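You operate a simulated robot arm through the tools that you are given. There is no shell and no other tool. Be economical: measure what you need, move in short steps, check, and stop when the job is done.

You run a simulated robot arm. Do the job below in one go: nothing can be reset, and whatever is moved stays where it is left.

TASK
Put things in order on the measuring bench. At the end: the blue tin from the measuring bench stands where the green cup stood; the green cup from the measuring bench stands where the clear jar (marked "MUNG") stood; the brown clod from the measuring bench stands where the blue tin stood; the clear jar from the measuring bench is on the white carton (marked "BULB 1"); whatever was shut is shut again. Leave all else as you found it, and nothing knocked over. Set down upright: jar.

Only the result counts: the job must be done as asked and must still hold three seconds after the hand-in. Knocking over, shifting, dropping, spilling or breaking anything else fails it.

THE ROBOT
A 7-joint arm with a two-finger parallel gripper, fixed in place. Base frame: the origin is at the foot of the arm, x ahead of it, y to its left, z up; the work surface is at about z = 0.8. Lengths are in m, angles in degrees, forces in N, time in s.
With the tool pointing down near the work surface it reaches from about 0.3 to 0.7 m from the base axis. Its first joint turns from -66.0 to 66.0 degrees. Payload 1.57 kg.
The tool frame sits at the grasp point between the pads (the TCP): z along the fingers, y along the line on which they close. The tips reach 0.03 m beyond it. The gripper opens to 0.11 m. The fingers are 0.024 m wide and 0.012 m thick; the gripper's body (0.048 by 0.112 m) begins 0.078 m behind the TCP.
Orientation is that of the tool frame in the base frame, as [roll, pitch, yaw] about the fixed x, y, z axes, in that order (R = Rz(yaw) Ry(pitch) Rx(roll)). With the fingers straight down and closing along the base's y, the tool's x points along the base's -x, its y along +y and its z along -z.

THE INTERFACE
- The arm moves only by the tool play_rows. Its argument "increments" is a list of rows, each an object of numbers (a shift or turn left out is 0, a gripper value left out holds the last): "x", "y", "z": the shift along the base's x, y, z in m; "ax", "ay", "az": the turn, a rotation vector about the base's x, y, z in rad; "grip": the closure, from 0 (fully open) to 1 (shut). In form: [{"x": .., "y": .., "z": .., "ax": .., "ay": .., "az": .., "grip": ..}, ...]. A call has 1 to 8 rows; each row is the pose to reach, as a shift and turn from the pose commanded when the call began. A row lasts 0.2 s, in which the tool goes at most 0.05 m and 8.6 degrees; a call with a longer step from one row to the next is refused whole, and so is a gripper value outside its range. A pose out of reach is approached as far as the arm can. The call stops where the force on the tool passes 40 N (or 10 N more than at its start, if that is more) or the arm is blocked; 0.2 s more then pass. Each finger travels about 0.108 m/s and halts on what it meets, pressing with about 25 N; the grip force reading is that of the motor and also rises with nothing between the fingers. The clock runs only during rows and for 0.2 s after the last one: add rows that repeat a pose to give the fingers time. It gives the time, the measured TCP pose, the force on the tool (base axes), the opening and the grip force at its end, in the units of the frame above (readings bear some noise), with the torque about the TCP (base axes, N m) and any sound that the robot's microphone picked up, and new pictures: "show" is both (left out), scene, wrist or none.
- Cameras (640 x 400 px; columns grow to the right, rows downward): "scene" is fixed at [0.1753, -0.406, 1.3923]; the picture's right is [0.65, -0.76, 0.00], its down [-0.51, -0.43, -0.74] and it looks along [0.57, 0.48, -0.67] (base axes); focal length 318 px, centre (320, 200). "wrist" rides on the gripper at [0.07, 0.016, -0.141] in the tool frame; the picture's right is [-0.23, 0.97, 0.00], its down [-0.86, -0.20, -0.48] and it looks along [-0.47, -0.11, 0.88] (tool axes); focal length 222 px, centre (320, 200). There is no depth. A picture from a camera that has moved, and an enlarged one, comes with that camera's place and axes in the base frame and with its lens.
- close_up(camera, box): a new picture of the part [left, top, right, bottom] of that camera's present view, enlarged. It takes no simulated time.
- finish_job(): hands the job in; it is judged then, once.

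Work in short steps. Places have to be worked out from the pictures, the camera data and where the tool is seen: move nearer, look again, correct. Check each grasp and each placing, and mend what went wrong. You have 120 turns and 200 pictures in all, those below and enlarged ones among them. Open the gripper and draw the arm clear of the work before you hand the job in, unless the task says otherwise; then end with one line.

The tools are called after "Call:" as a command line: name --argument value ..., lists and objects as JSON in quotes. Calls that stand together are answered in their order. play_rows: Moves the arm, as the interface text tells. Its arguments: {"type":"object","properties":{"increments":{"type":"array","items":{"type":"object","properties":{"x":{"type":"number"},"y":{"type":"number"},"z":{"type":"number"},"ax":{"type":"number"},"ay":{"type":"number"},"az":{"type":"number"},"grip":{"type":"number"}}}},"show":{"type":"string","enum":["both","scene","wrist","none"]}},"required":["increments"]} The other tools are called the same way: close_up (camera, box) takes an enlarged picture of a part of a camera's view; finish_job () hands the job in.

At the start:

```text
time: 0.0
tool_pos: [0.4096, -0.2078, 1.1857]
tcp_rot: [-179.9, -0.1, 179.9]
contact_force: [-0.4, -0.3, -0.2]
wrist_torque: [-0.04, 0.01, -0.03]
gripper_width: 0.11
grip_force: 0.1
```

scene: 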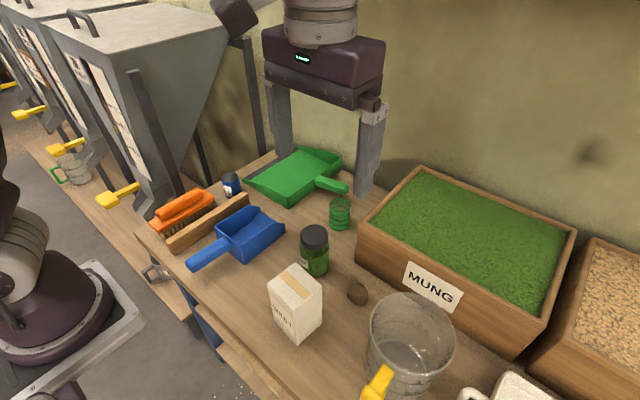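
wrist: 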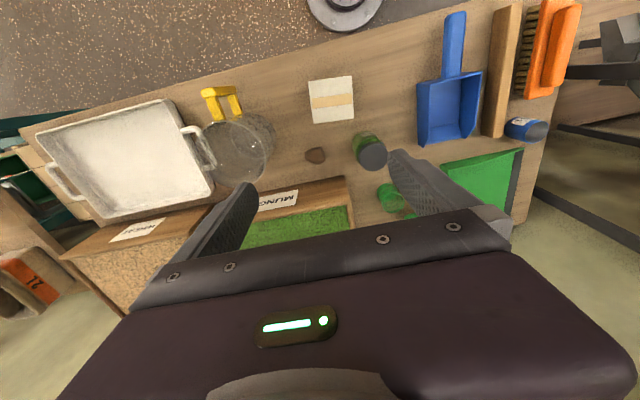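

I'll start with enlarged views of the bench items to locate them.

Call:
close_up --camera "scene" --box '[240, 180, 400, 360]'

Call:
close_up --camera "scene" --box '[130, 130, 290, 280]'

Call:
close_up --camera "wrist" --box '[290, 60, 560, 230]'

```text
2.22 times, centred on (320, 270) of scene
camera zoom: at [0.1753, -0.406, 1.3923], right [0.65, -0.76, 0.0], down [-0.51, -0.43, -0.74], along [0.57, 0.48, -0.67], focal length 707 px, centre (320, 44)
```

zoom: 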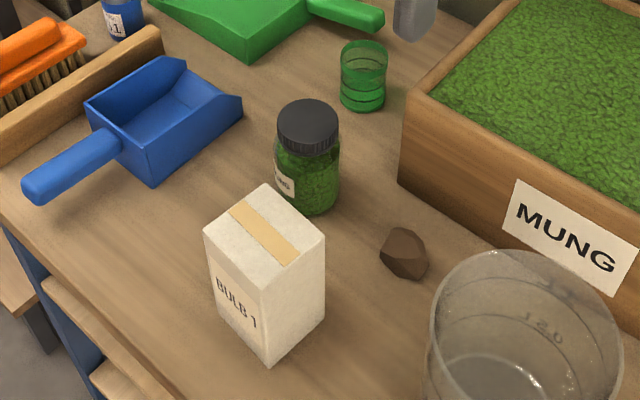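

```text
2.67 times, centred on (210, 205) of scene
camera zoom: at [0.1753, -0.406, 1.3923], right [0.65, -0.76, 0.0], down [-0.51, -0.43, -0.74], along [0.57, 0.48, -0.67], focal length 848 px, centre (613, 187)
```

zoom: 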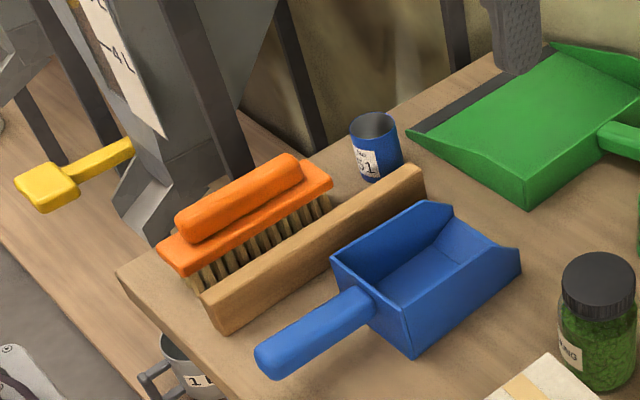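

```text
2.35 times, centred on (425, 145) of wrist
camera zoom: at [0.3405, -0.1923, 1.3278], right [0.23, 0.97, 0.0], down [0.86, -0.2, 0.48], along [0.47, -0.11, -0.88], focal length 523 px, centre (73, 329)
```

zoom: 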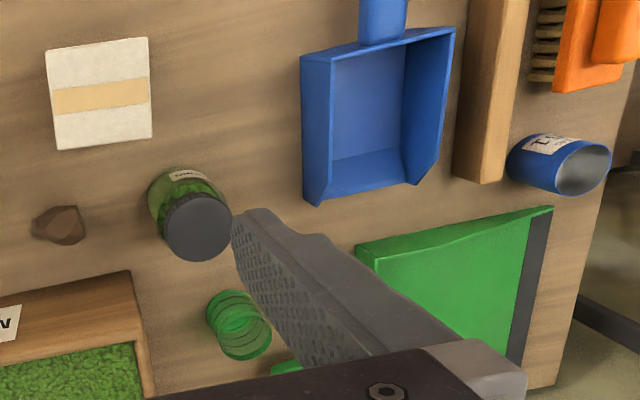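

Both cameras agree. Jar is about (0.493, -0.124) with its top near 0.917, carton centre about (0.382, -0.176) with its top near 0.922. Cup is about (0.637, -0.082), tin (0.538, 0.220), clod (0.496, -0.238). I move above the jar and look again.

Call:
play_rows --increments '[{"x": 0.017, "y": 0.017, "z": -0.035}, {"x": 0.034, "y": 0.034, "z": -0.07}, {"x": 0.051, "y": 0.051, "z": -0.105}, {"x": 0.068, "y": 0.068, "z": -0.14}, {"x": 0.0834, "y": 0.084, "z": -0.17}, {"x": 0.0834, "y": 0.084, "z": -0.17}]'

```text
time: 1.4
tool_pos: [0.4916, -0.1231, 1.015]
tcp_rot: [180.0, 0.0, -179.9]
contact_force: [1.5, 0.6, -0.7]
wrist_torque: [0.04, -0.07, 0.03]
gripper_width: 0.1099
grip_force: 0.2
camera wrist: at [0.4231, -0.1088, 1.1568], right [0.23, 0.97, 0.0], down [0.86, -0.2, 0.48], along [0.47, -0.11, -0.88], focal length 222 px, centre (320, 200)
```

scene: 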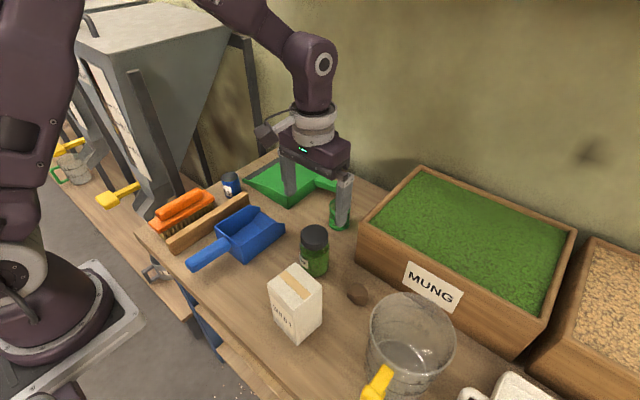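
wrist: 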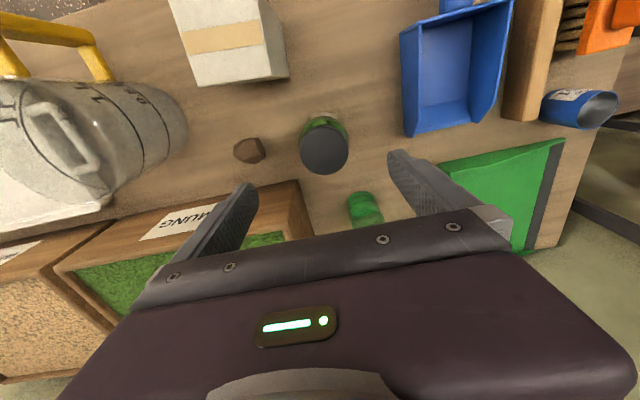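

The jar lies under the TCP, with the lid centre at about (0.490, -0.121). I descend around its body with the fingers open.

Call:
play_rows --increments '[{"z": -0.045}, {"z": -0.09}, {"z": -0.125}, {"z": -0.15}, {"z": -0.162}, {"z": -0.162}]'

```text
time: 2.8
tool_pos: [0.4936, -0.1236, 0.8538]
tcp_rot: [-180.0, 0.1, -180.0]
contact_force: [0.1, -1.0, 0.4]
wrist_torque: [0.03, -0.01, -0.03]
gripper_width: 0.1101
grip_force: 0.0
camera wrist: at [0.4235, -0.1082, 0.9954], right [0.23, 0.97, 0.0], down [0.86, -0.2, 0.48], along [0.47, -0.11, -0.88], focal length 222 px, centre (320, 200)
```

scene: 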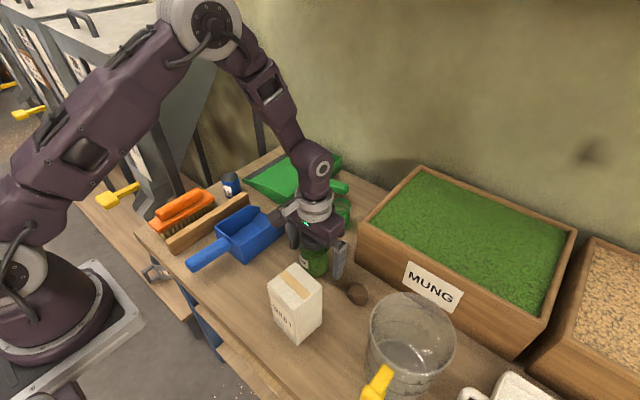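
wrist: 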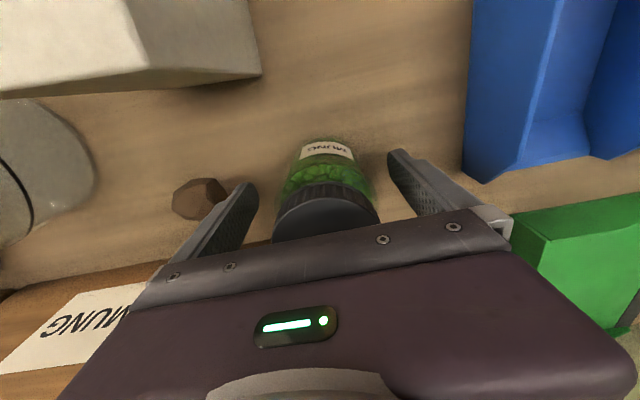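

The jar is centred between the fingers and nothing was touched, so I close on it.

Call:
play_rows --increments '[{"grip": 0.3}, {"grip": 0.6}, {"grip": 0.8}, {"grip": 0.8}]' --show "wrist"

```text
time: 3.8
tool_pos: [0.4921, -0.1233, 0.8537]
tcp_rot: [180.0, 0.0, 180.0]
contact_force: [0.6, -0.4, -0.6]
wrist_torque: [0.03, 0.05, -0.03]
gripper_width: 0.0656
grip_force: 24.8
camera wrist: at [0.4235, -0.1082, 0.9956], right [0.23, 0.97, 0.0], down [0.86, -0.2, 0.48], along [0.47, -0.11, -0.88], focal length 222 px, centre (320, 200)
```

wrist: 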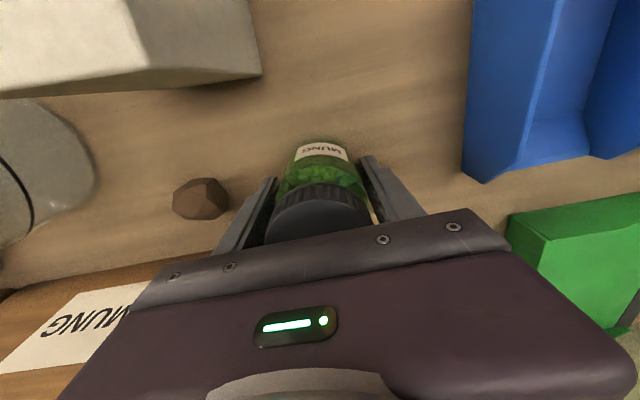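

It is gripped at 0.066 m wide. The jar's spot is about (0.492, -0.1235). I lift it well above the carton's height.

Call:
play_rows --increments '[{"z": 0.03}, {"z": 0.07}, {"z": 0.11}, {"z": 0.15}, {"z": 0.18}, {"z": 0.18}]'

```text
time: 5.2
tool_pos: [0.4926, -0.1228, 1.0352]
tcp_rot: [-179.9, 0.0, -179.9]
contact_force: [-0.9, -0.5, -4.3]
wrist_torque: [-0.02, 0.03, -0.01]
gripper_width: 0.0653
grip_force: 24.8
camera wrist: at [0.4241, -0.108, 1.1763], right [0.23, 0.97, 0.0], down [0.86, -0.2, 0.48], along [0.47, -0.11, -0.88], focal length 222 px, centre (320, 200)
```

scene: 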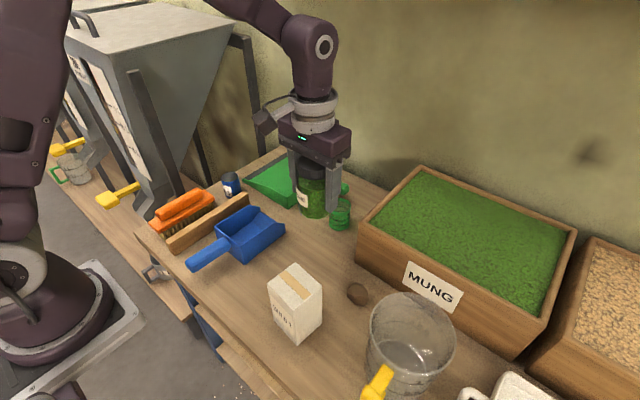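
wrist: 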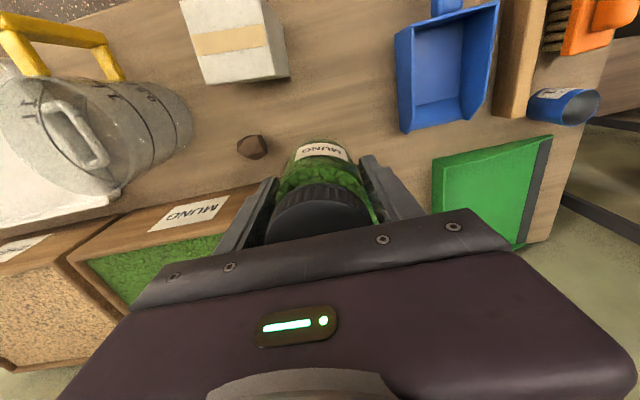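

The jar is held. I enlarge the carton to refine its top before placing.

Call:
close_up --camera "wrist" --box '[160, 0, 320, 100]'

Call:
close_up --camera "scene" --box '[250, 250, 340, 350]'

```text
4.00 times, centred on (240, 50) of wrist
camera zoom: at [0.4241, -0.108, 1.1763], right [0.23, 0.97, 0.0], down [0.86, -0.2, 0.48], along [0.47, -0.11, -0.88], focal length 888 px, centre (640, 800)
```

zoom: 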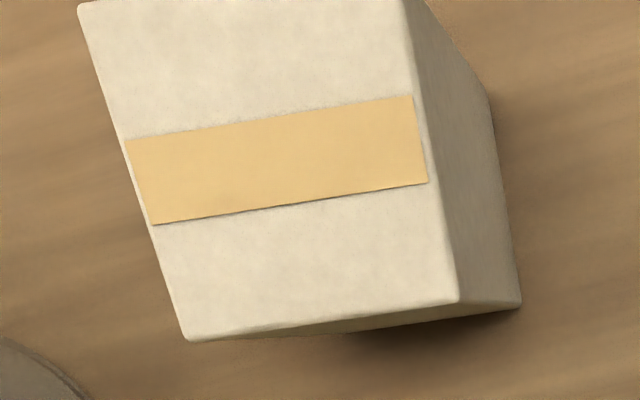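

```text
4.00 times, centred on (295, 300) of scene
camera zoom: at [0.1754, -0.4061, 1.3923], right [0.65, -0.76, 0.0], down [-0.51, -0.43, -0.74], along [0.57, 0.48, -0.67], focal length 1272 px, centre (420, -200)
```

zoom: 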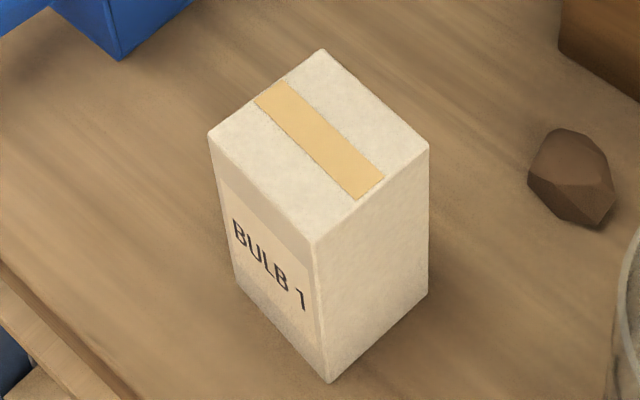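

The refined carton top centre is (0.378, -0.179) at z about 0.9285. I move the jar over it.

Call:
play_rows --increments '[{"x": -0.03, "y": -0.014}, {"x": -0.065, "y": -0.031}, {"x": -0.095, "y": -0.046}, {"x": -0.1145, "y": -0.055}, {"x": -0.1145, "y": -0.055}, {"x": -0.1145, "y": -0.055, "z": -0.02}, {"x": -0.1145, "y": -0.055, "z": -0.035}, {"x": -0.1145, "y": -0.055, "z": -0.04}]'

Call:
close_up --camera "scene" --box '[230, 200, 370, 350]'

```text
time: 7.0
tool_pos: [0.379, -0.1792, 0.9929]
tcp_rot: [180.0, 0.0, 180.0]
contact_force: [-1.1, 0.4, -3.2]
wrist_torque: [0.03, 0.03, -0.01]
gripper_width: 0.0654
grip_force: 25.0
camera wrist: at [0.3098, -0.1636, 1.1359], right [0.23, 0.97, 0.0], down [0.86, -0.2, 0.48], along [0.47, -0.11, -0.88], focal length 222 px, centre (320, 200)
```

scene: 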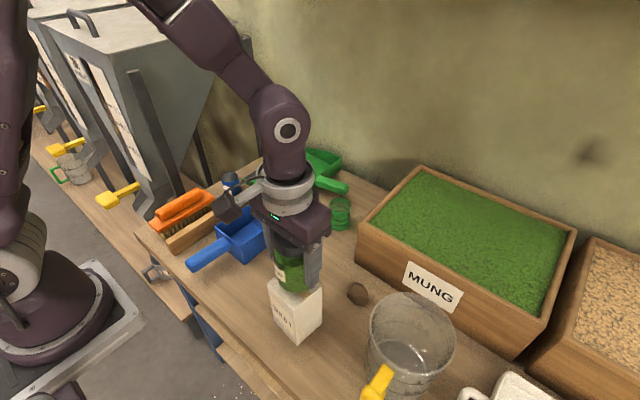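
wrist: 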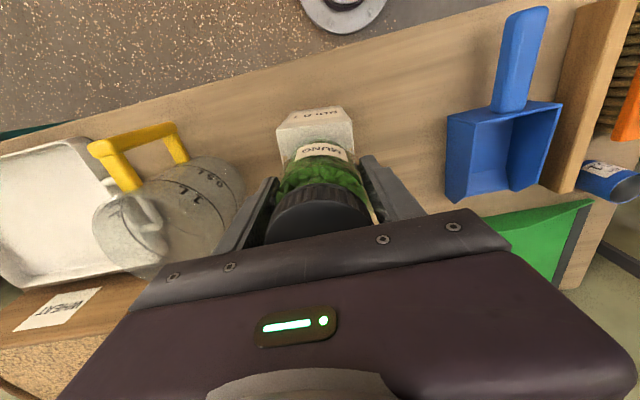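

```text
2.67 times, centred on (300, 275) of scene
camera zoom: at [0.1754, -0.4061, 1.3923], right [0.65, -0.76, 0.0], down [-0.51, -0.43, -0.74], along [0.57, 0.48, -0.67], focal length 848 px, centre (373, 0)
```

zoom: 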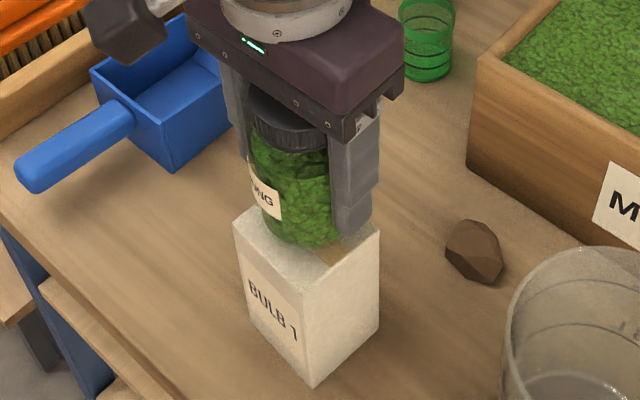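

The jar is centred about 1 cm above the carton. I lower it in small steps until I see a force.

Call:
play_rows --increments '[{"z": -0.003}, {"z": -0.006}, {"z": -0.008}, {"z": -0.008}]' --show "none"

```text
time: 8.0
tool_pos: [0.3788, -0.1781, 0.9861]
tcp_rot: [-180.0, 0.0, 180.0]
contact_force: [0.5, -0.5, -3.4]
wrist_torque: [-0.01, 0.0, -0.01]
gripper_width: 0.0657
grip_force: 25.3
```

No contact yet, so I continue by millimetres.

Call:
play_rows --increments '[{"z": -0.001}, {"z": -0.002}, {"z": -0.003}, {"z": -0.003}]' --show "none"

```text
time: 9.0
tool_pos: [0.3783, -0.1792, 0.9845]
tcp_rot: [-179.9, 0.0, 180.0]
contact_force: [-0.2, 1.9, 11.8]
wrist_torque: [0.28, 0.08, 0.01]
gripper_width: 0.0655
grip_force: 25.5
```

Contact with the carton top (force now +12 N). I ease up 1 mm and open the gripper.

Call:
play_rows --increments '[{"z": 0.001, "grip": 0.75}, {"z": 0.001, "grip": 0.4}, {"z": 0.001, "grip": 0.2}, {"z": 0.001, "grip": 0.0}, {"z": 0.001, "grip": 0.0}, {"z": 0.001, "grip": 0.0}]'

```text
time: 10.4
tool_pos: [0.3782, -0.1786, 0.9846]
tcp_rot: [-179.9, 0.1, 180.0]
contact_force: [-0.6, -0.8, -1.2]
wrist_torque: [-0.02, 0.02, 0.01]
gripper_width: 0.11
grip_force: 0.1
camera wrist: at [0.3093, -0.1634, 1.1259], right [0.23, 0.97, 0.0], down [0.86, -0.2, 0.48], along [0.47, -0.11, -0.88], focal length 222 px, centre (320, 200)
```

scene: 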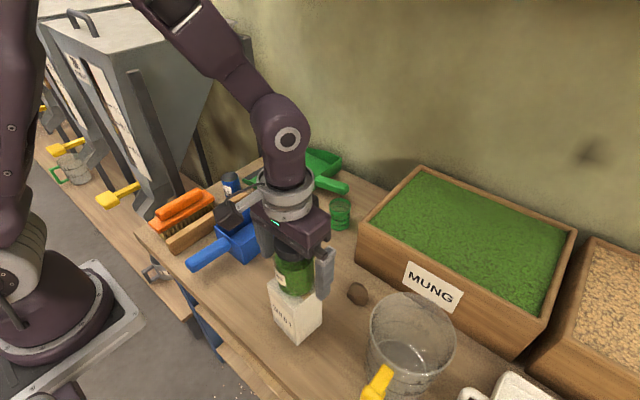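
wrist: 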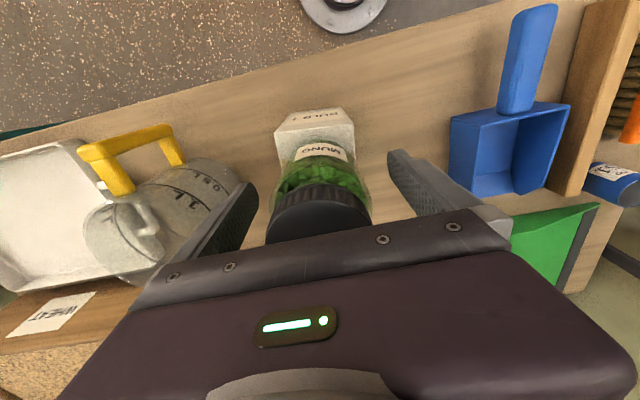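

Released. I go straight up to clear the jar.

Call:
play_rows --increments '[{"z": 0.03}, {"z": 0.07}, {"z": 0.11}, {"z": 0.14}, {"z": 0.14}]' --show "scene"

```text
time: 11.6
tool_pos: [0.3786, -0.1792, 1.1262]
tcp_rot: [-179.9, 0.0, 180.0]
contact_force: [0.0, 0.0, 0.1]
wrist_torque: [0.02, 0.02, -0.01]
gripper_width: 0.1099
grip_force: 0.1
```

scene: 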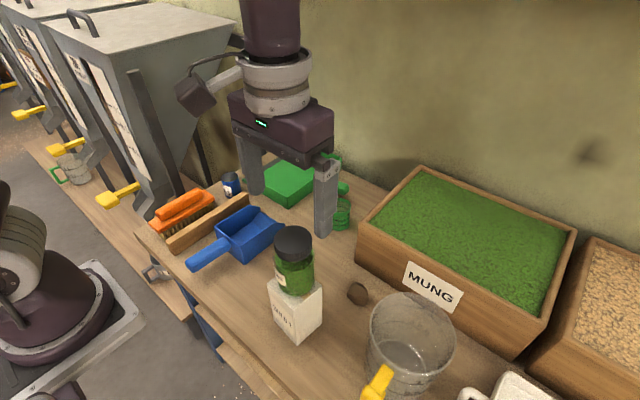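

The jar stands upright on the carton. Next I move over the cup, horizontally at first to stay clear of the jar, then down.

Call:
play_rows --increments '[{"x": 0.045, "y": 0.015}, {"x": 0.09, "y": 0.03}, {"x": 0.13, "y": 0.045, "z": -0.02}, {"x": 0.165, "y": 0.06, "z": -0.045}, {"x": 0.2, "y": 0.073, "z": -0.07}, {"x": 0.23, "y": 0.085, "z": -0.095}, {"x": 0.256, "y": 0.097, "z": -0.12}, {"x": 0.256, "y": 0.097, "z": -0.12}]'

```text
time: 13.4
tool_pos: [0.6343, -0.0813, 1.0032]
tcp_rot: [-179.9, 0.0, 180.0]
contact_force: [0.7, -0.2, -0.6]
wrist_torque: [0.03, -0.03, -0.01]
gripper_width: 0.1103
grip_force: 0.2
camera wrist: at [0.5658, -0.0657, 1.1463], right [0.23, 0.97, 0.0], down [0.86, -0.2, 0.48], along [0.47, -0.11, -0.88], focal length 222 px, centre (320, 200)
```

scene: 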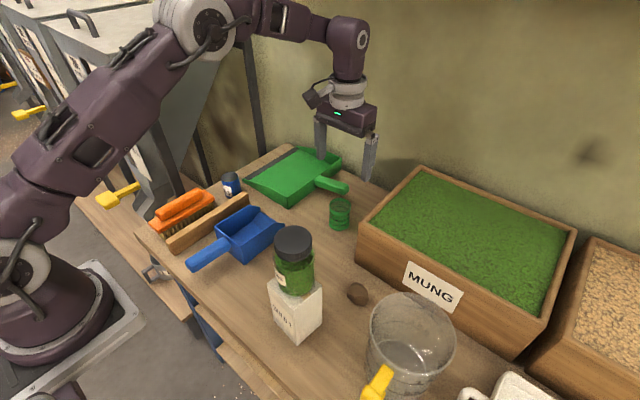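
wrist: 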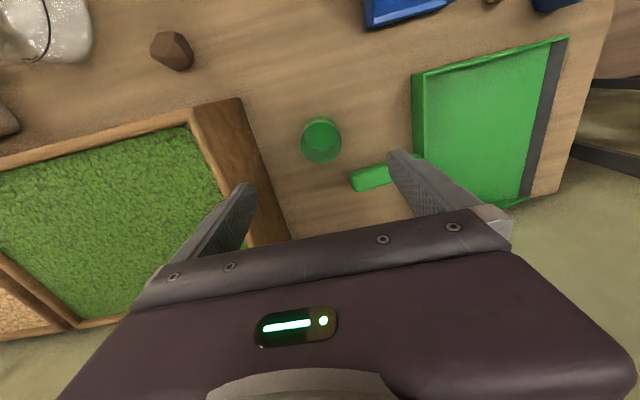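

Call:
close_up --camera "wrist" --box '[220, 80, 420, 220]'

Call:
close_up --camera "scene" --box '[290, 160, 390, 250]'

```text
2.86 times, centred on (320, 150) of wrist
camera zoom: at [0.5658, -0.0657, 1.1463], right [0.23, 0.97, 0.0], down [0.86, -0.2, 0.48], along [0.47, -0.11, -0.88], focal length 635 px, centre (320, 343)
```

zoom: 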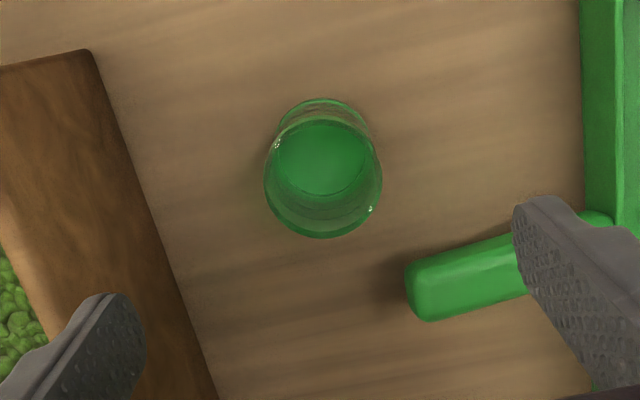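

```text
4.44 times, centred on (340, 205) of scene
camera zoom: at [0.1754, -0.406, 1.3923], right [0.65, -0.76, 0.0], down [-0.51, -0.43, -0.74], along [0.57, 0.48, -0.67], focal length 1414 px, centre (231, 178)
```

zoom: 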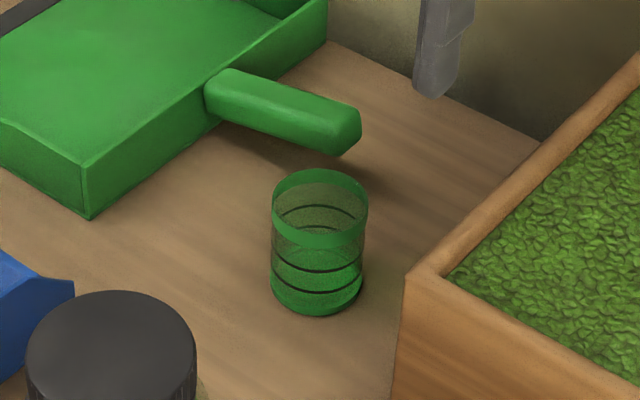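

The cup is at about (0.638, -0.080), 0.065 tall and 0.053 wide. I narrow the gripper partly for clearance from the bin and handle, then descend.

Call:
play_rows --increments '[{"x": 0.003, "y": 0.0015, "z": -0.03, "grip": 0.18}, {"x": 0.003, "y": 0.0015, "z": -0.07}, {"x": 0.003, "y": 0.0015, "z": -0.105}, {"x": 0.003, "y": 0.0015, "z": -0.135}, {"x": 0.003, "y": 0.0015, "z": -0.155}, {"x": 0.003, "y": 0.0015, "z": -0.163}, {"x": 0.003, "y": 0.0015, "z": -0.163}]'

```text
time: 15.0
tool_pos: [0.6381, -0.08, 0.8415]
tcp_rot: [-179.9, -0.1, -180.0]
contact_force: [0.1, 0.3, 0.0]
wrist_torque: [0.01, 0.01, 0.01]
gripper_width: 0.0904
grip_force: 0.2
camera wrist: at [0.5685, -0.0654, 0.9831], right [0.23, 0.97, 0.0], down [0.86, -0.2, 0.48], along [0.47, -0.11, -0.88], focal length 222 px, centre (320, 200)
```

scene: 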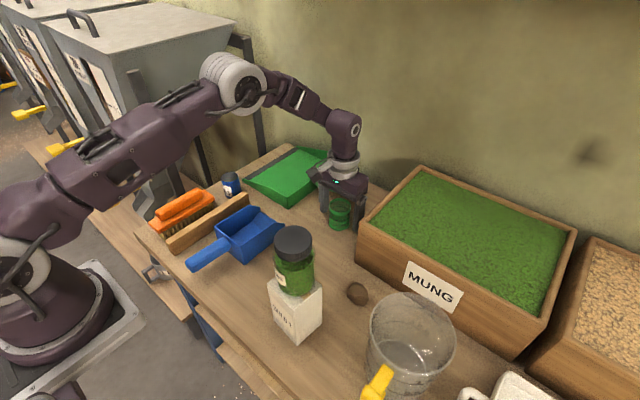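
wrist: 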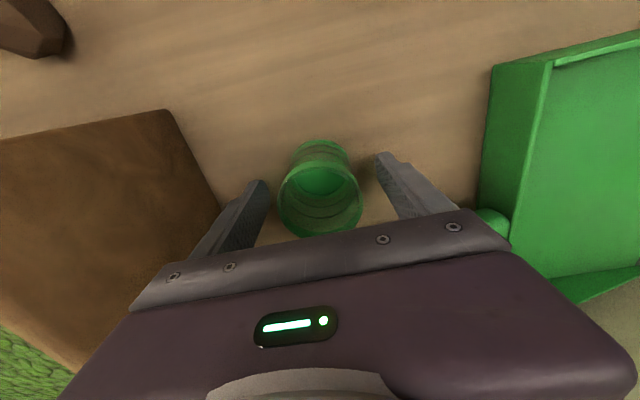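

Call:
close_up --camera "wrist" --box '[240, 120, 400, 250]'

Call:
close_up --camera "scene" --box '[290, 150, 390, 250]'

```text
3.08 times, centred on (320, 185) of wrist
camera zoom: at [0.5685, -0.0654, 0.9831], right [0.23, 0.97, 0.0], down [0.86, -0.2, 0.48], along [0.47, -0.11, -0.88], focal length 684 px, centre (320, 246)
```

zoom: 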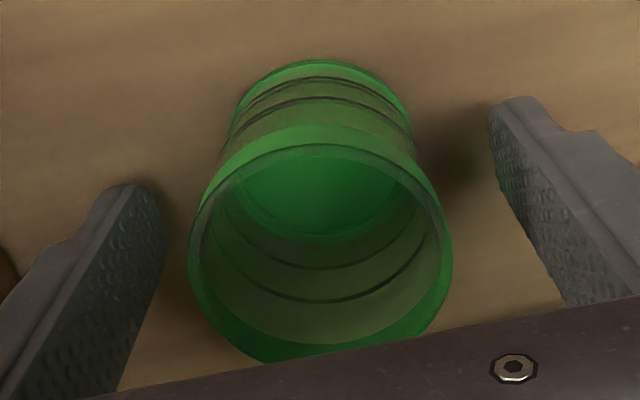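

```text
4.00 times, centred on (340, 200) of scene
camera zoom: at [0.1754, -0.406, 1.3923], right [0.65, -0.76, 0.0], down [-0.51, -0.43, -0.74], along [0.57, 0.48, -0.67], focal length 1272 px, centre (240, 200)
```

zoom: 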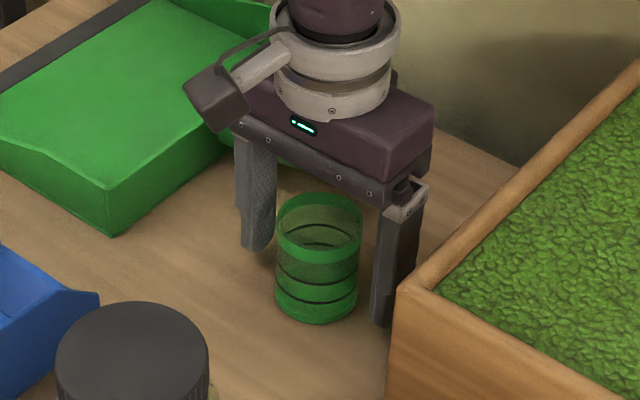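

The cup axis is about 3 mm nearer than the TCP in x. I correct that and close.

Call:
play_rows --increments '[{"x": -0.003, "grip": 0.18}, {"x": -0.003, "grip": 0.35}, {"x": -0.003, "grip": 0.55}, {"x": -0.003, "grip": 0.7}, {"x": -0.003, "grip": 0.7}]' --show "wrist"

```text
time: 16.2
tool_pos: [0.6341, -0.0805, 0.8423]
tcp_rot: [-179.9, 0.0, 180.0]
contact_force: [1.4, 0.6, 0.6]
wrist_torque: [0.02, -0.02, -0.02]
gripper_width: 0.0507
grip_force: 25.5
camera wrist: at [0.5654, -0.0655, 0.983], right [0.23, 0.97, 0.0], down [0.86, -0.2, 0.48], along [0.47, -0.11, -0.88], focal length 222 px, centre (320, 200)
```

wrist: 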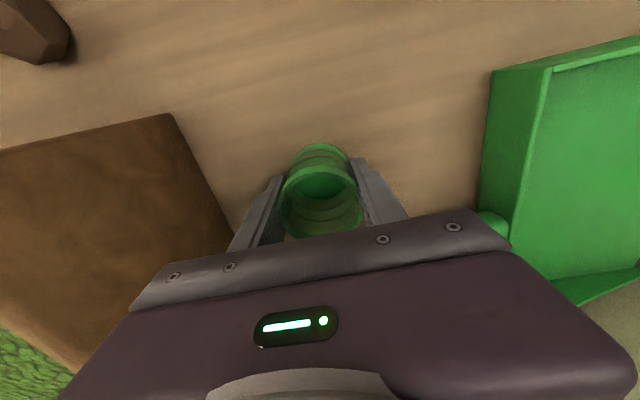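

Cup gripped at 0.051 m. Its spot is (0.6345, -0.080). I lift it and carry it to the jar's old spot (0.492, -0.1235), turning the hand by -0.35 rad so the wrist camera stays away from the jar.

Call:
play_rows --increments '[{"z": 0.04}, {"z": 0.08}, {"z": 0.1}, {"x": -0.04, "y": -0.012, "z": 0.1, "az": -0.1}, {"x": -0.08, "y": -0.024, "z": 0.1, "az": -0.2}, {"x": -0.115, "y": -0.035, "z": 0.1, "az": -0.3}, {"x": -0.1425, "y": -0.0432, "z": 0.1, "az": -0.35}, {"x": -0.1425, "y": -0.0432, "z": 0.1, "az": -0.35}]'

```text
time: 18.0
tool_pos: [0.491, -0.1232, 0.9413]
tcp_rot: [-179.9, 0.0, 160.0]
contact_force: [-0.6, 0.3, -0.3]
wrist_torque: [0.01, 0.01, 0.01]
gripper_width: 0.0507
grip_force: 24.9
camera wrist: at [0.4325, -0.0851, 1.0828], right [0.55, 0.84, 0.0], down [0.73, -0.48, 0.48], along [0.4, -0.26, -0.88], focal length 222 px, centre (320, 200)
```

scene: 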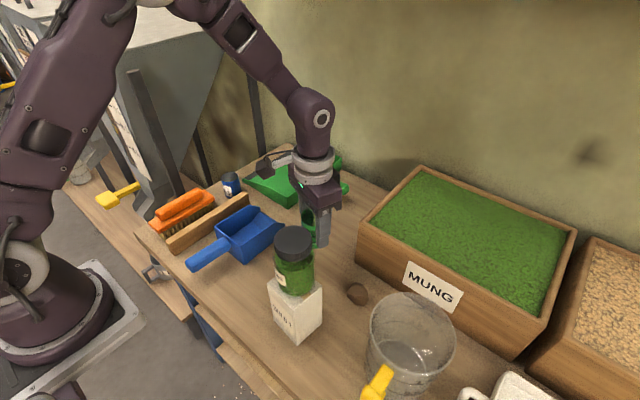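
wrist: 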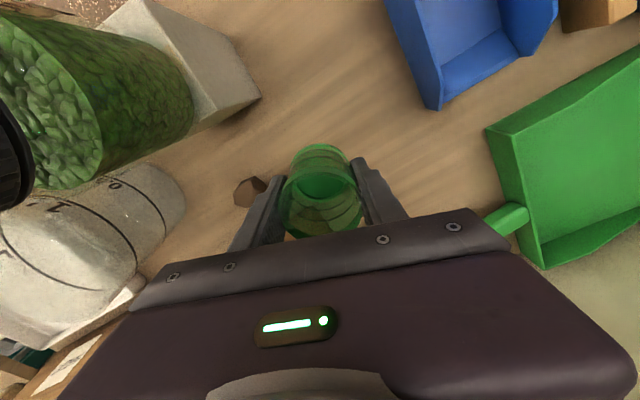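

Over the jar's old spot with the jar clear of the hand. I descend to 2 mm above the original height.

Call:
play_rows --increments '[{"z": -0.03}, {"z": -0.06}, {"z": -0.085}, {"z": -0.096}, {"z": -0.099}, {"z": -0.1}, {"z": -0.1}]'

```text
time: 19.6
tool_pos: [0.491, -0.1229, 0.8423]
tcp_rot: [-179.9, 0.1, 159.9]
contact_force: [-0.8, -1.0, 4.5]
wrist_torque: [-0.04, -0.01, -0.02]
gripper_width: 0.0506
grip_force: 25.2
camera wrist: at [0.4328, -0.085, 0.9829], right [0.55, 0.84, 0.0], down [0.73, -0.48, 0.48], along [0.4, -0.26, -0.88], focal length 222 px, centre (320, 200)
```

scene: 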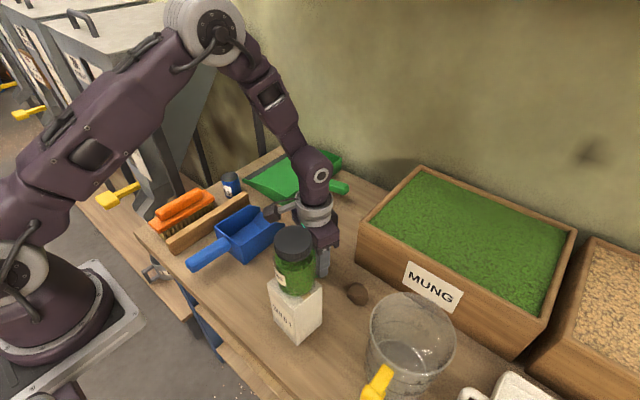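
wrist: 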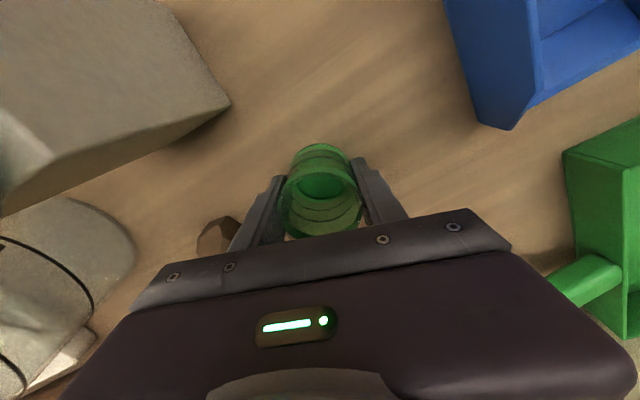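

Light contact (+4.5 N), so the cup is seated. I open partly and rise straight up.

Call:
play_rows --increments '[{"grip": 0.5}, {"grip": 0.35}, {"grip": 0.2}, {"grip": 0.2}, {"z": 0.03}, {"z": 0.07}, {"z": 0.11}, {"z": 0.15}]'

Call:
close_up --camera "scene" --box '[240, 180, 400, 360]'

```text
time: 21.4
tool_pos: [0.4919, -0.1223, 0.993]
tcp_rot: [179.9, 0.1, 160.0]
contact_force: [0.1, -0.2, 0.3]
wrist_torque: [-0.01, 0.0, 0.0]
gripper_width: 0.088
grip_force: 0.1
camera wrist: at [0.4327, -0.0851, 1.1343], right [0.55, 0.84, 0.0], down [0.74, -0.48, 0.48], along [0.4, -0.26, -0.88], focal length 222 px, centre (320, 200)
```

scene: 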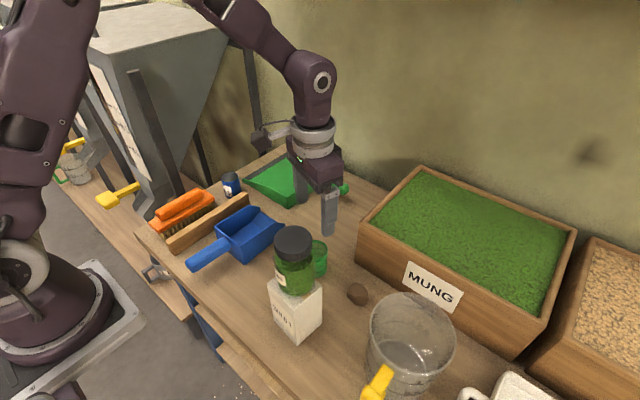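
wrist: 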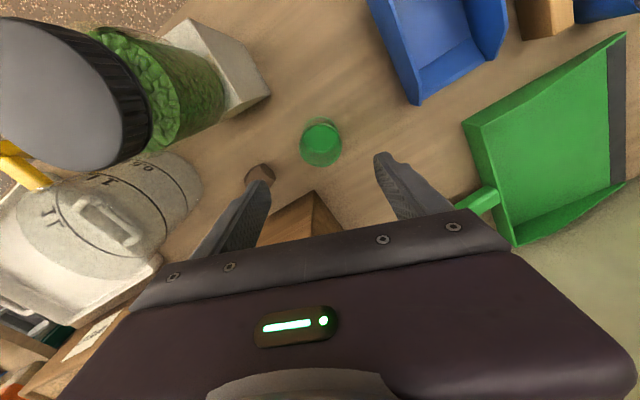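

```text
2.22 times, centred on (320, 270) of scene
camera zoom: at [0.1753, -0.406, 1.3924], right [0.65, -0.76, 0.0], down [-0.51, -0.43, -0.74], along [0.57, 0.48, -0.67], focal length 707 px, centre (320, 44)
```

zoom: 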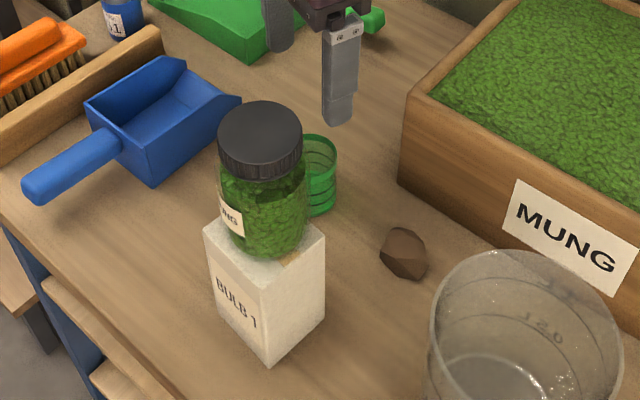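

The cup stands upright at the jar's old spot. Next I move partway towards the tin, restoring the hand angle, and check for the hopper frame near it.

Call:
play_rows --increments '[{"x": 0.005, "y": 0.04, "z": 0.02, "az": 0.1}, {"x": 0.01, "y": 0.08, "z": 0.04, "az": 0.2}, {"x": 0.015, "y": 0.12, "z": 0.06, "az": 0.3}, {"x": 0.02, "y": 0.16, "z": 0.07, "az": 0.35}, {"x": 0.02, "y": 0.2, "z": 0.07, "az": 0.35}, {"x": 0.02, "y": 0.23, "z": 0.07, "az": 0.35}, {"x": 0.02, "y": 0.23, "z": 0.07, "az": 0.35}]'

```text
time: 23.0
tool_pos: [0.5117, 0.106, 1.0604]
tcp_rot: [-179.8, 0.1, -179.9]
contact_force: [-1.0, -0.9, -0.2]
wrist_torque: [0.0, 0.02, -0.02]
gripper_width: 0.0884
grip_force: 0.0
camera wrist: at [0.4426, 0.1211, 1.2026], right [0.23, 0.97, 0.0], down [0.86, -0.2, 0.48], along [0.47, -0.11, -0.88], focal length 222 px, centre (320, 200)
```

scene: 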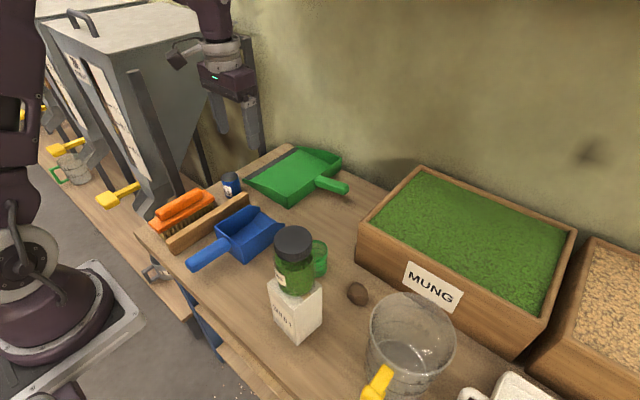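
wrist: 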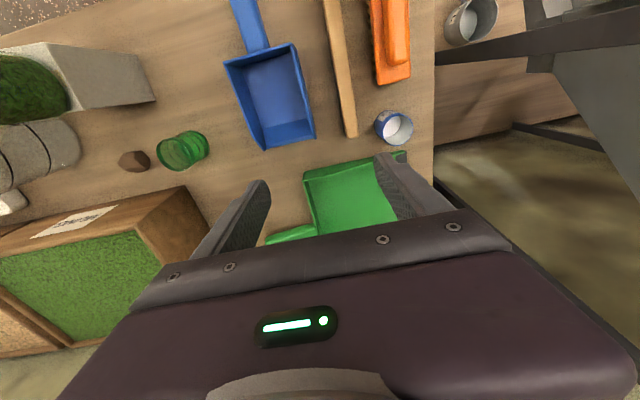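

The tin stands just beyond the batten end, with the dustpan lip close on its far side. Closing along y fits best. Bench edge is at y about 0.30 and the hopper leg lies beyond it. I move above the tin, a bit lower, for a closer look.

Call:
play_rows --increments '[{"x": 0.01, "y": 0.04, "z": -0.01}, {"x": 0.02, "y": 0.075, "z": -0.03}, {"x": 0.0235, "y": 0.1, "z": -0.06}, {"x": 0.0235, "y": 0.11, "z": -0.08}, {"x": 0.0235, "y": 0.11, "z": -0.08}]'

Call:
close_up --camera "wrist" --box '[220, 60, 480, 230]'

Call:
close_up --camera "scene" --box '[150, 60, 310, 230]'

```text
time: 24.2
tool_pos: [0.5358, 0.2162, 0.9806]
tcp_rot: [-179.9, 0.1, -179.9]
contact_force: [-0.1, -0.2, 1.1]
wrist_torque: [0.01, 0.0, -0.01]
gripper_width: 0.0878
grip_force: 0.1
camera wrist: at [0.467, 0.2323, 1.1224], right [0.23, 0.97, 0.0], down [0.86, -0.2, 0.48], along [0.47, -0.11, -0.88], focal length 222 px, centre (320, 200)
```

scene: 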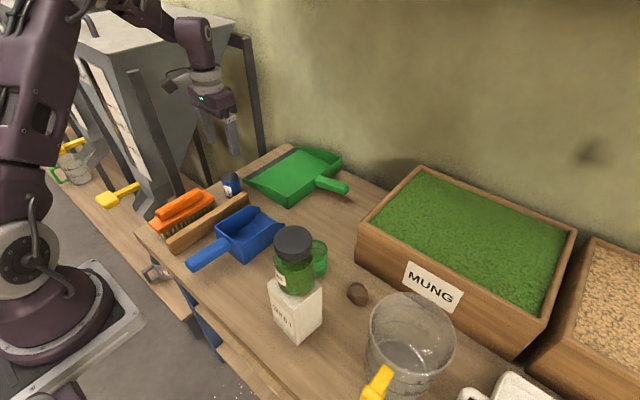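
wrist: 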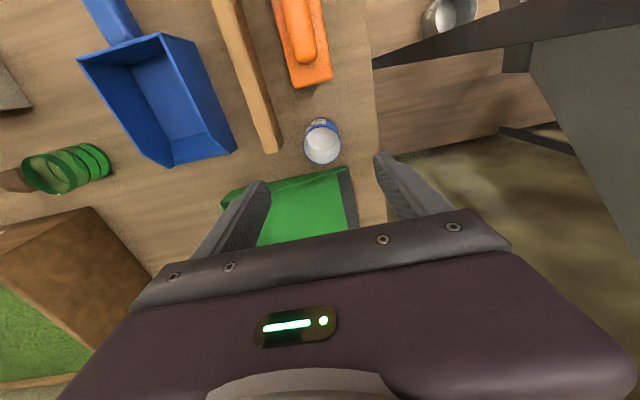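

```text
2.35 times, centred on (350, 145) of wrist
camera zoom: at [0.467, 0.2323, 1.1224], right [0.23, 0.97, 0.0], down [0.86, -0.2, 0.48], along [0.47, -0.11, -0.88], focal length 523 px, centre (249, 329)
```

zoom: 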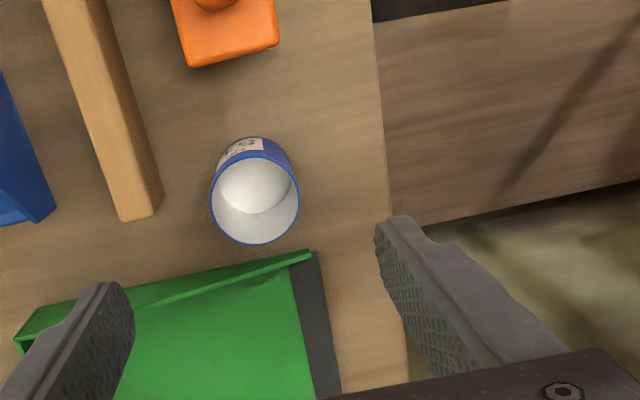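

```text
2.35 times, centred on (230, 145) of scene
camera zoom: at [0.1754, -0.406, 1.3923], right [0.65, -0.76, 0.0], down [-0.51, -0.43, -0.74], along [0.57, 0.48, -0.67], focal length 748 px, centre (532, 329)
```

zoom: 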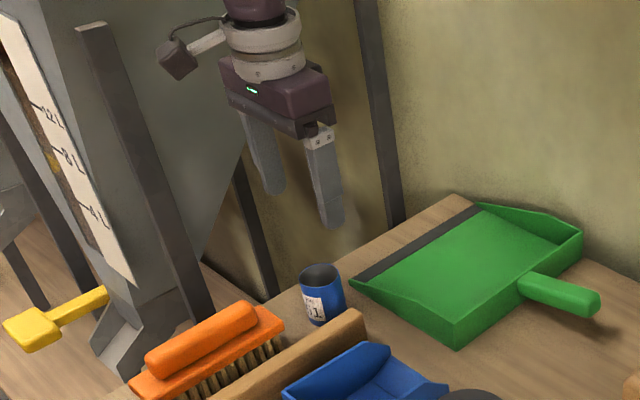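

The tin is at about (0.537, 0.2197) with its rim at z 0.866. The hopper is well beyond. I turn the hand by 0.2 rad, narrow to about 0.07, and stop with the tips just above the rim to check the alignment.

Call:
play_rows --increments '[{"x": 0.0015, "y": 0.003, "z": -0.02, "az": 0.1, "grip": 0.36}, {"x": 0.0015, "y": 0.003, "z": -0.05, "az": 0.2}, {"x": 0.0015, "y": 0.003, "z": -0.07, "az": 0.2}, {"x": 0.0015, "y": 0.003, "z": -0.07, "az": 0.2}]'

Call:
close_up --camera "wrist" --box '[220, 80, 460, 240]'

Call:
close_up --camera "scene" --box '[180, 120, 280, 220]'

```text
time: 25.2
tool_pos: [0.537, 0.2206, 0.9105]
tcp_rot: [180.0, 0.0, -168.5]
contact_force: [0.3, -0.4, 0.4]
wrist_torque: [0.02, 0.03, -0.01]
gripper_width: 0.0705
grip_force: 0.1
camera wrist: at [0.4665, 0.2209, 1.0523], right [0.03, 1.0, 0.0], down [0.88, -0.02, 0.48], along [0.48, -0.01, -0.88], focal length 222 px, centre (320, 200)
```

scene: 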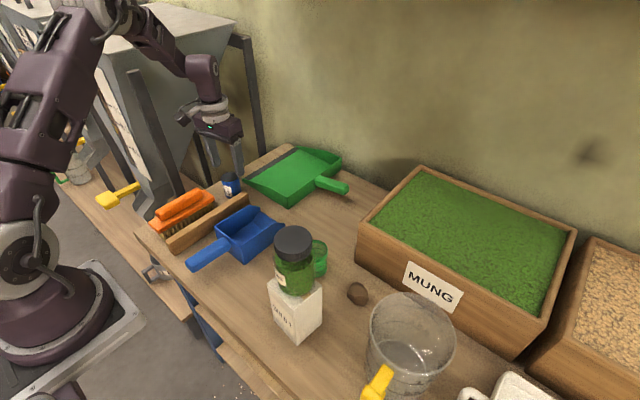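
wrist: 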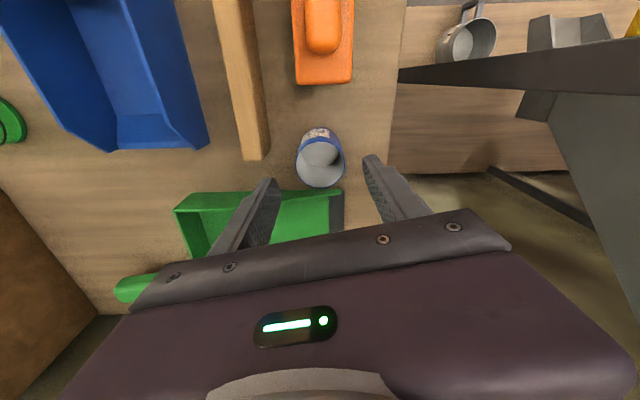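

```text
2.50 times, centred on (340, 160) of wrist
camera zoom: at [0.4665, 0.2209, 1.0523], right [0.03, 1.0, 0.0], down [0.88, -0.02, 0.48], along [0.48, -0.01, -0.88], focal length 555 px, centre (270, 300)
```

zoom: 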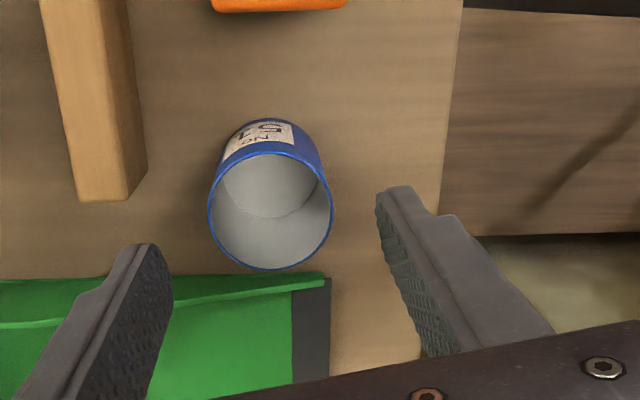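

```text
4.00 times, centred on (230, 170) of scene
camera zoom: at [0.1754, -0.406, 1.3923], right [0.65, -0.76, 0.0], down [-0.51, -0.43, -0.74], along [0.57, 0.48, -0.67], focal length 1272 px, centre (680, 320)
```

zoom: 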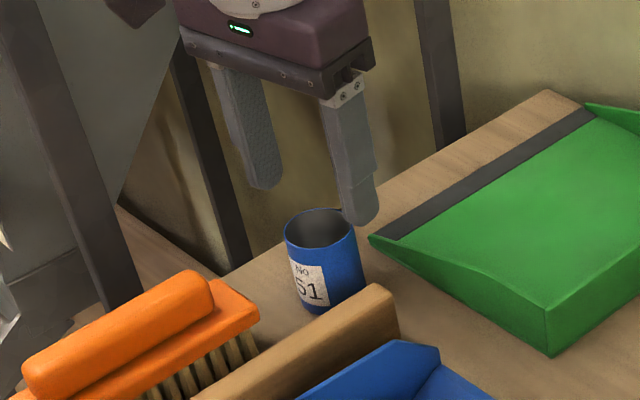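

The tin is centred between the fingers and they clear the batten and dustpan. I descend and close.

Call:
play_rows --increments '[{"z": -0.03}, {"z": -0.055}, {"z": -0.07}, {"z": -0.07}, {"z": -0.07, "grip": 0.5}, {"z": -0.07, "grip": 0.65}, {"z": -0.07, "grip": 0.75}, {"z": -0.07, "grip": 0.75}]'

```text
time: 27.0
tool_pos: [0.5373, 0.2201, 0.8408]
tcp_rot: [-179.9, 0.0, -168.5]
contact_force: [0.0, 0.4, -0.4]
wrist_torque: [0.02, -0.02, 0.01]
gripper_width: 0.0446
grip_force: 25.1
camera wrist: at [0.4658, 0.2207, 0.9831], right [0.03, 1.0, 0.0], down [0.88, -0.02, 0.48], along [0.48, -0.01, -0.88], focal length 222 px, centre (320, 200)
```

scene: 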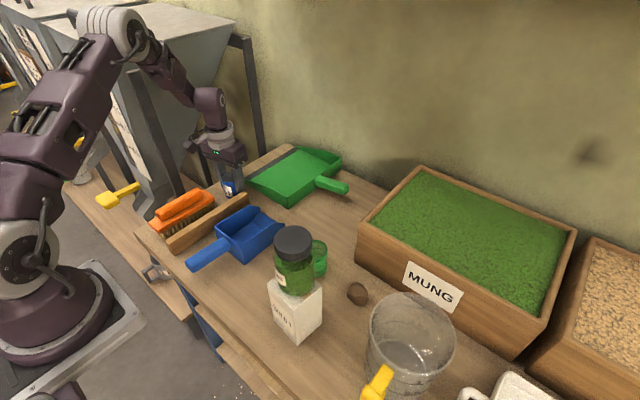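
wrist: 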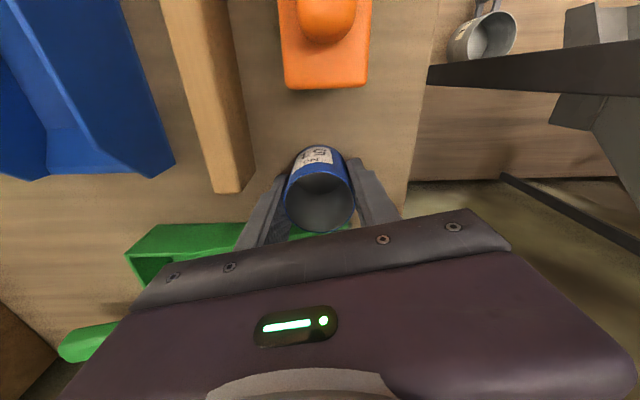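

Tin gripped, 0.045 m wide. Its axis is about 4 mm nearer than the TCP, so its spot is about (0.533, 0.2195). I lift it and start towards the cup's spot.

Call:
play_rows --increments '[{"z": 0.04}, {"z": 0.08}, {"z": 0.11}, {"x": 0.015, "y": -0.045, "z": 0.11, "az": -0.05}, {"x": 0.03, "y": -0.09, "z": 0.11, "az": -0.1}, {"x": 0.045, "y": -0.135, "z": 0.11, "az": -0.15}, {"x": 0.06, "y": -0.18, "z": 0.11, "az": -0.2}, {"x": 0.075, "y": -0.225, "z": 0.11, "az": -0.2}]' --show "none"

Call:
play_rows --increments '[{"x": 0.013, "y": -0.04}, {"x": 0.026, "y": -0.0745}, {"x": 0.026, "y": -0.0745}]'

```text
time: 28.8
tool_pos: [0.6111, -0.0074, 0.9522]
tcp_rot: [-179.9, -0.1, 179.9]
contact_force: [0.4, -1.1, 0.5]
wrist_torque: [0.04, 0.0, 0.01]
gripper_width: 0.0448
grip_force: 25.7
```

```text
time: 29.6
tool_pos: [0.6388, -0.0801, 0.9503]
tcp_rot: [-179.8, 0.0, 179.9]
contact_force: [-0.3, 0.7, -0.6]
wrist_torque: [-0.02, 0.0, 0.02]
gripper_width: 0.0447
grip_force: 24.6
camera wrist: at [0.5684, -0.0656, 1.093], right [0.23, 0.97, 0.0], down [0.86, -0.2, 0.48], along [0.47, -0.11, -0.88], focal length 222 px, centre (320, 200)
```

scene: 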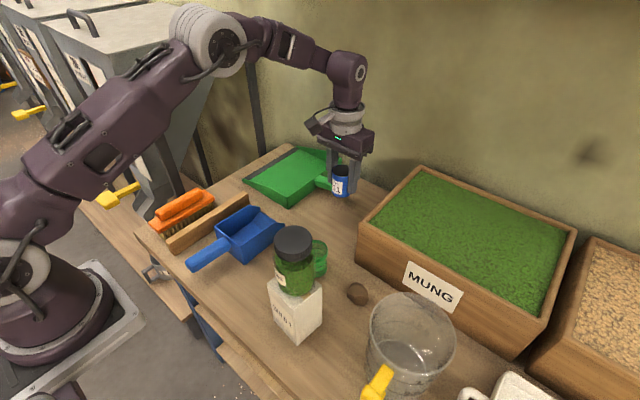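
wrist: 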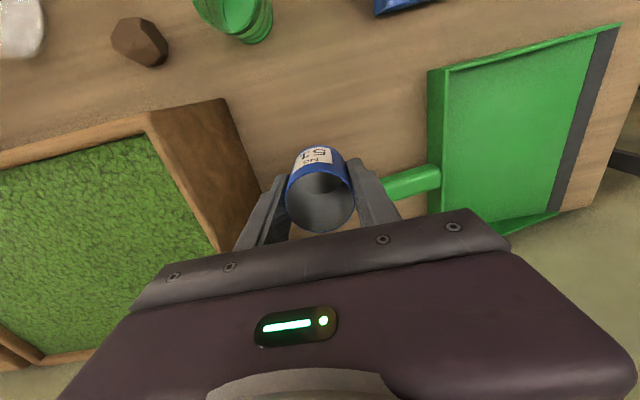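

Above the cup's old spot. I lower to the grasp height.

Call:
play_rows --increments '[{"z": -0.04}, {"z": -0.075}, {"z": -0.1}, {"z": -0.107}, {"z": -0.1095}, {"z": -0.1095}]' --show "none"

```text
time: 31.0
tool_pos: [0.6358, -0.0804, 0.8415]
tcp_rot: [180.0, 0.2, 180.0]
contact_force: [0.4, 0.2, 4.3]
wrist_torque: [-0.03, 0.0, -0.03]
gripper_width: 0.0447
grip_force: 25.2
```

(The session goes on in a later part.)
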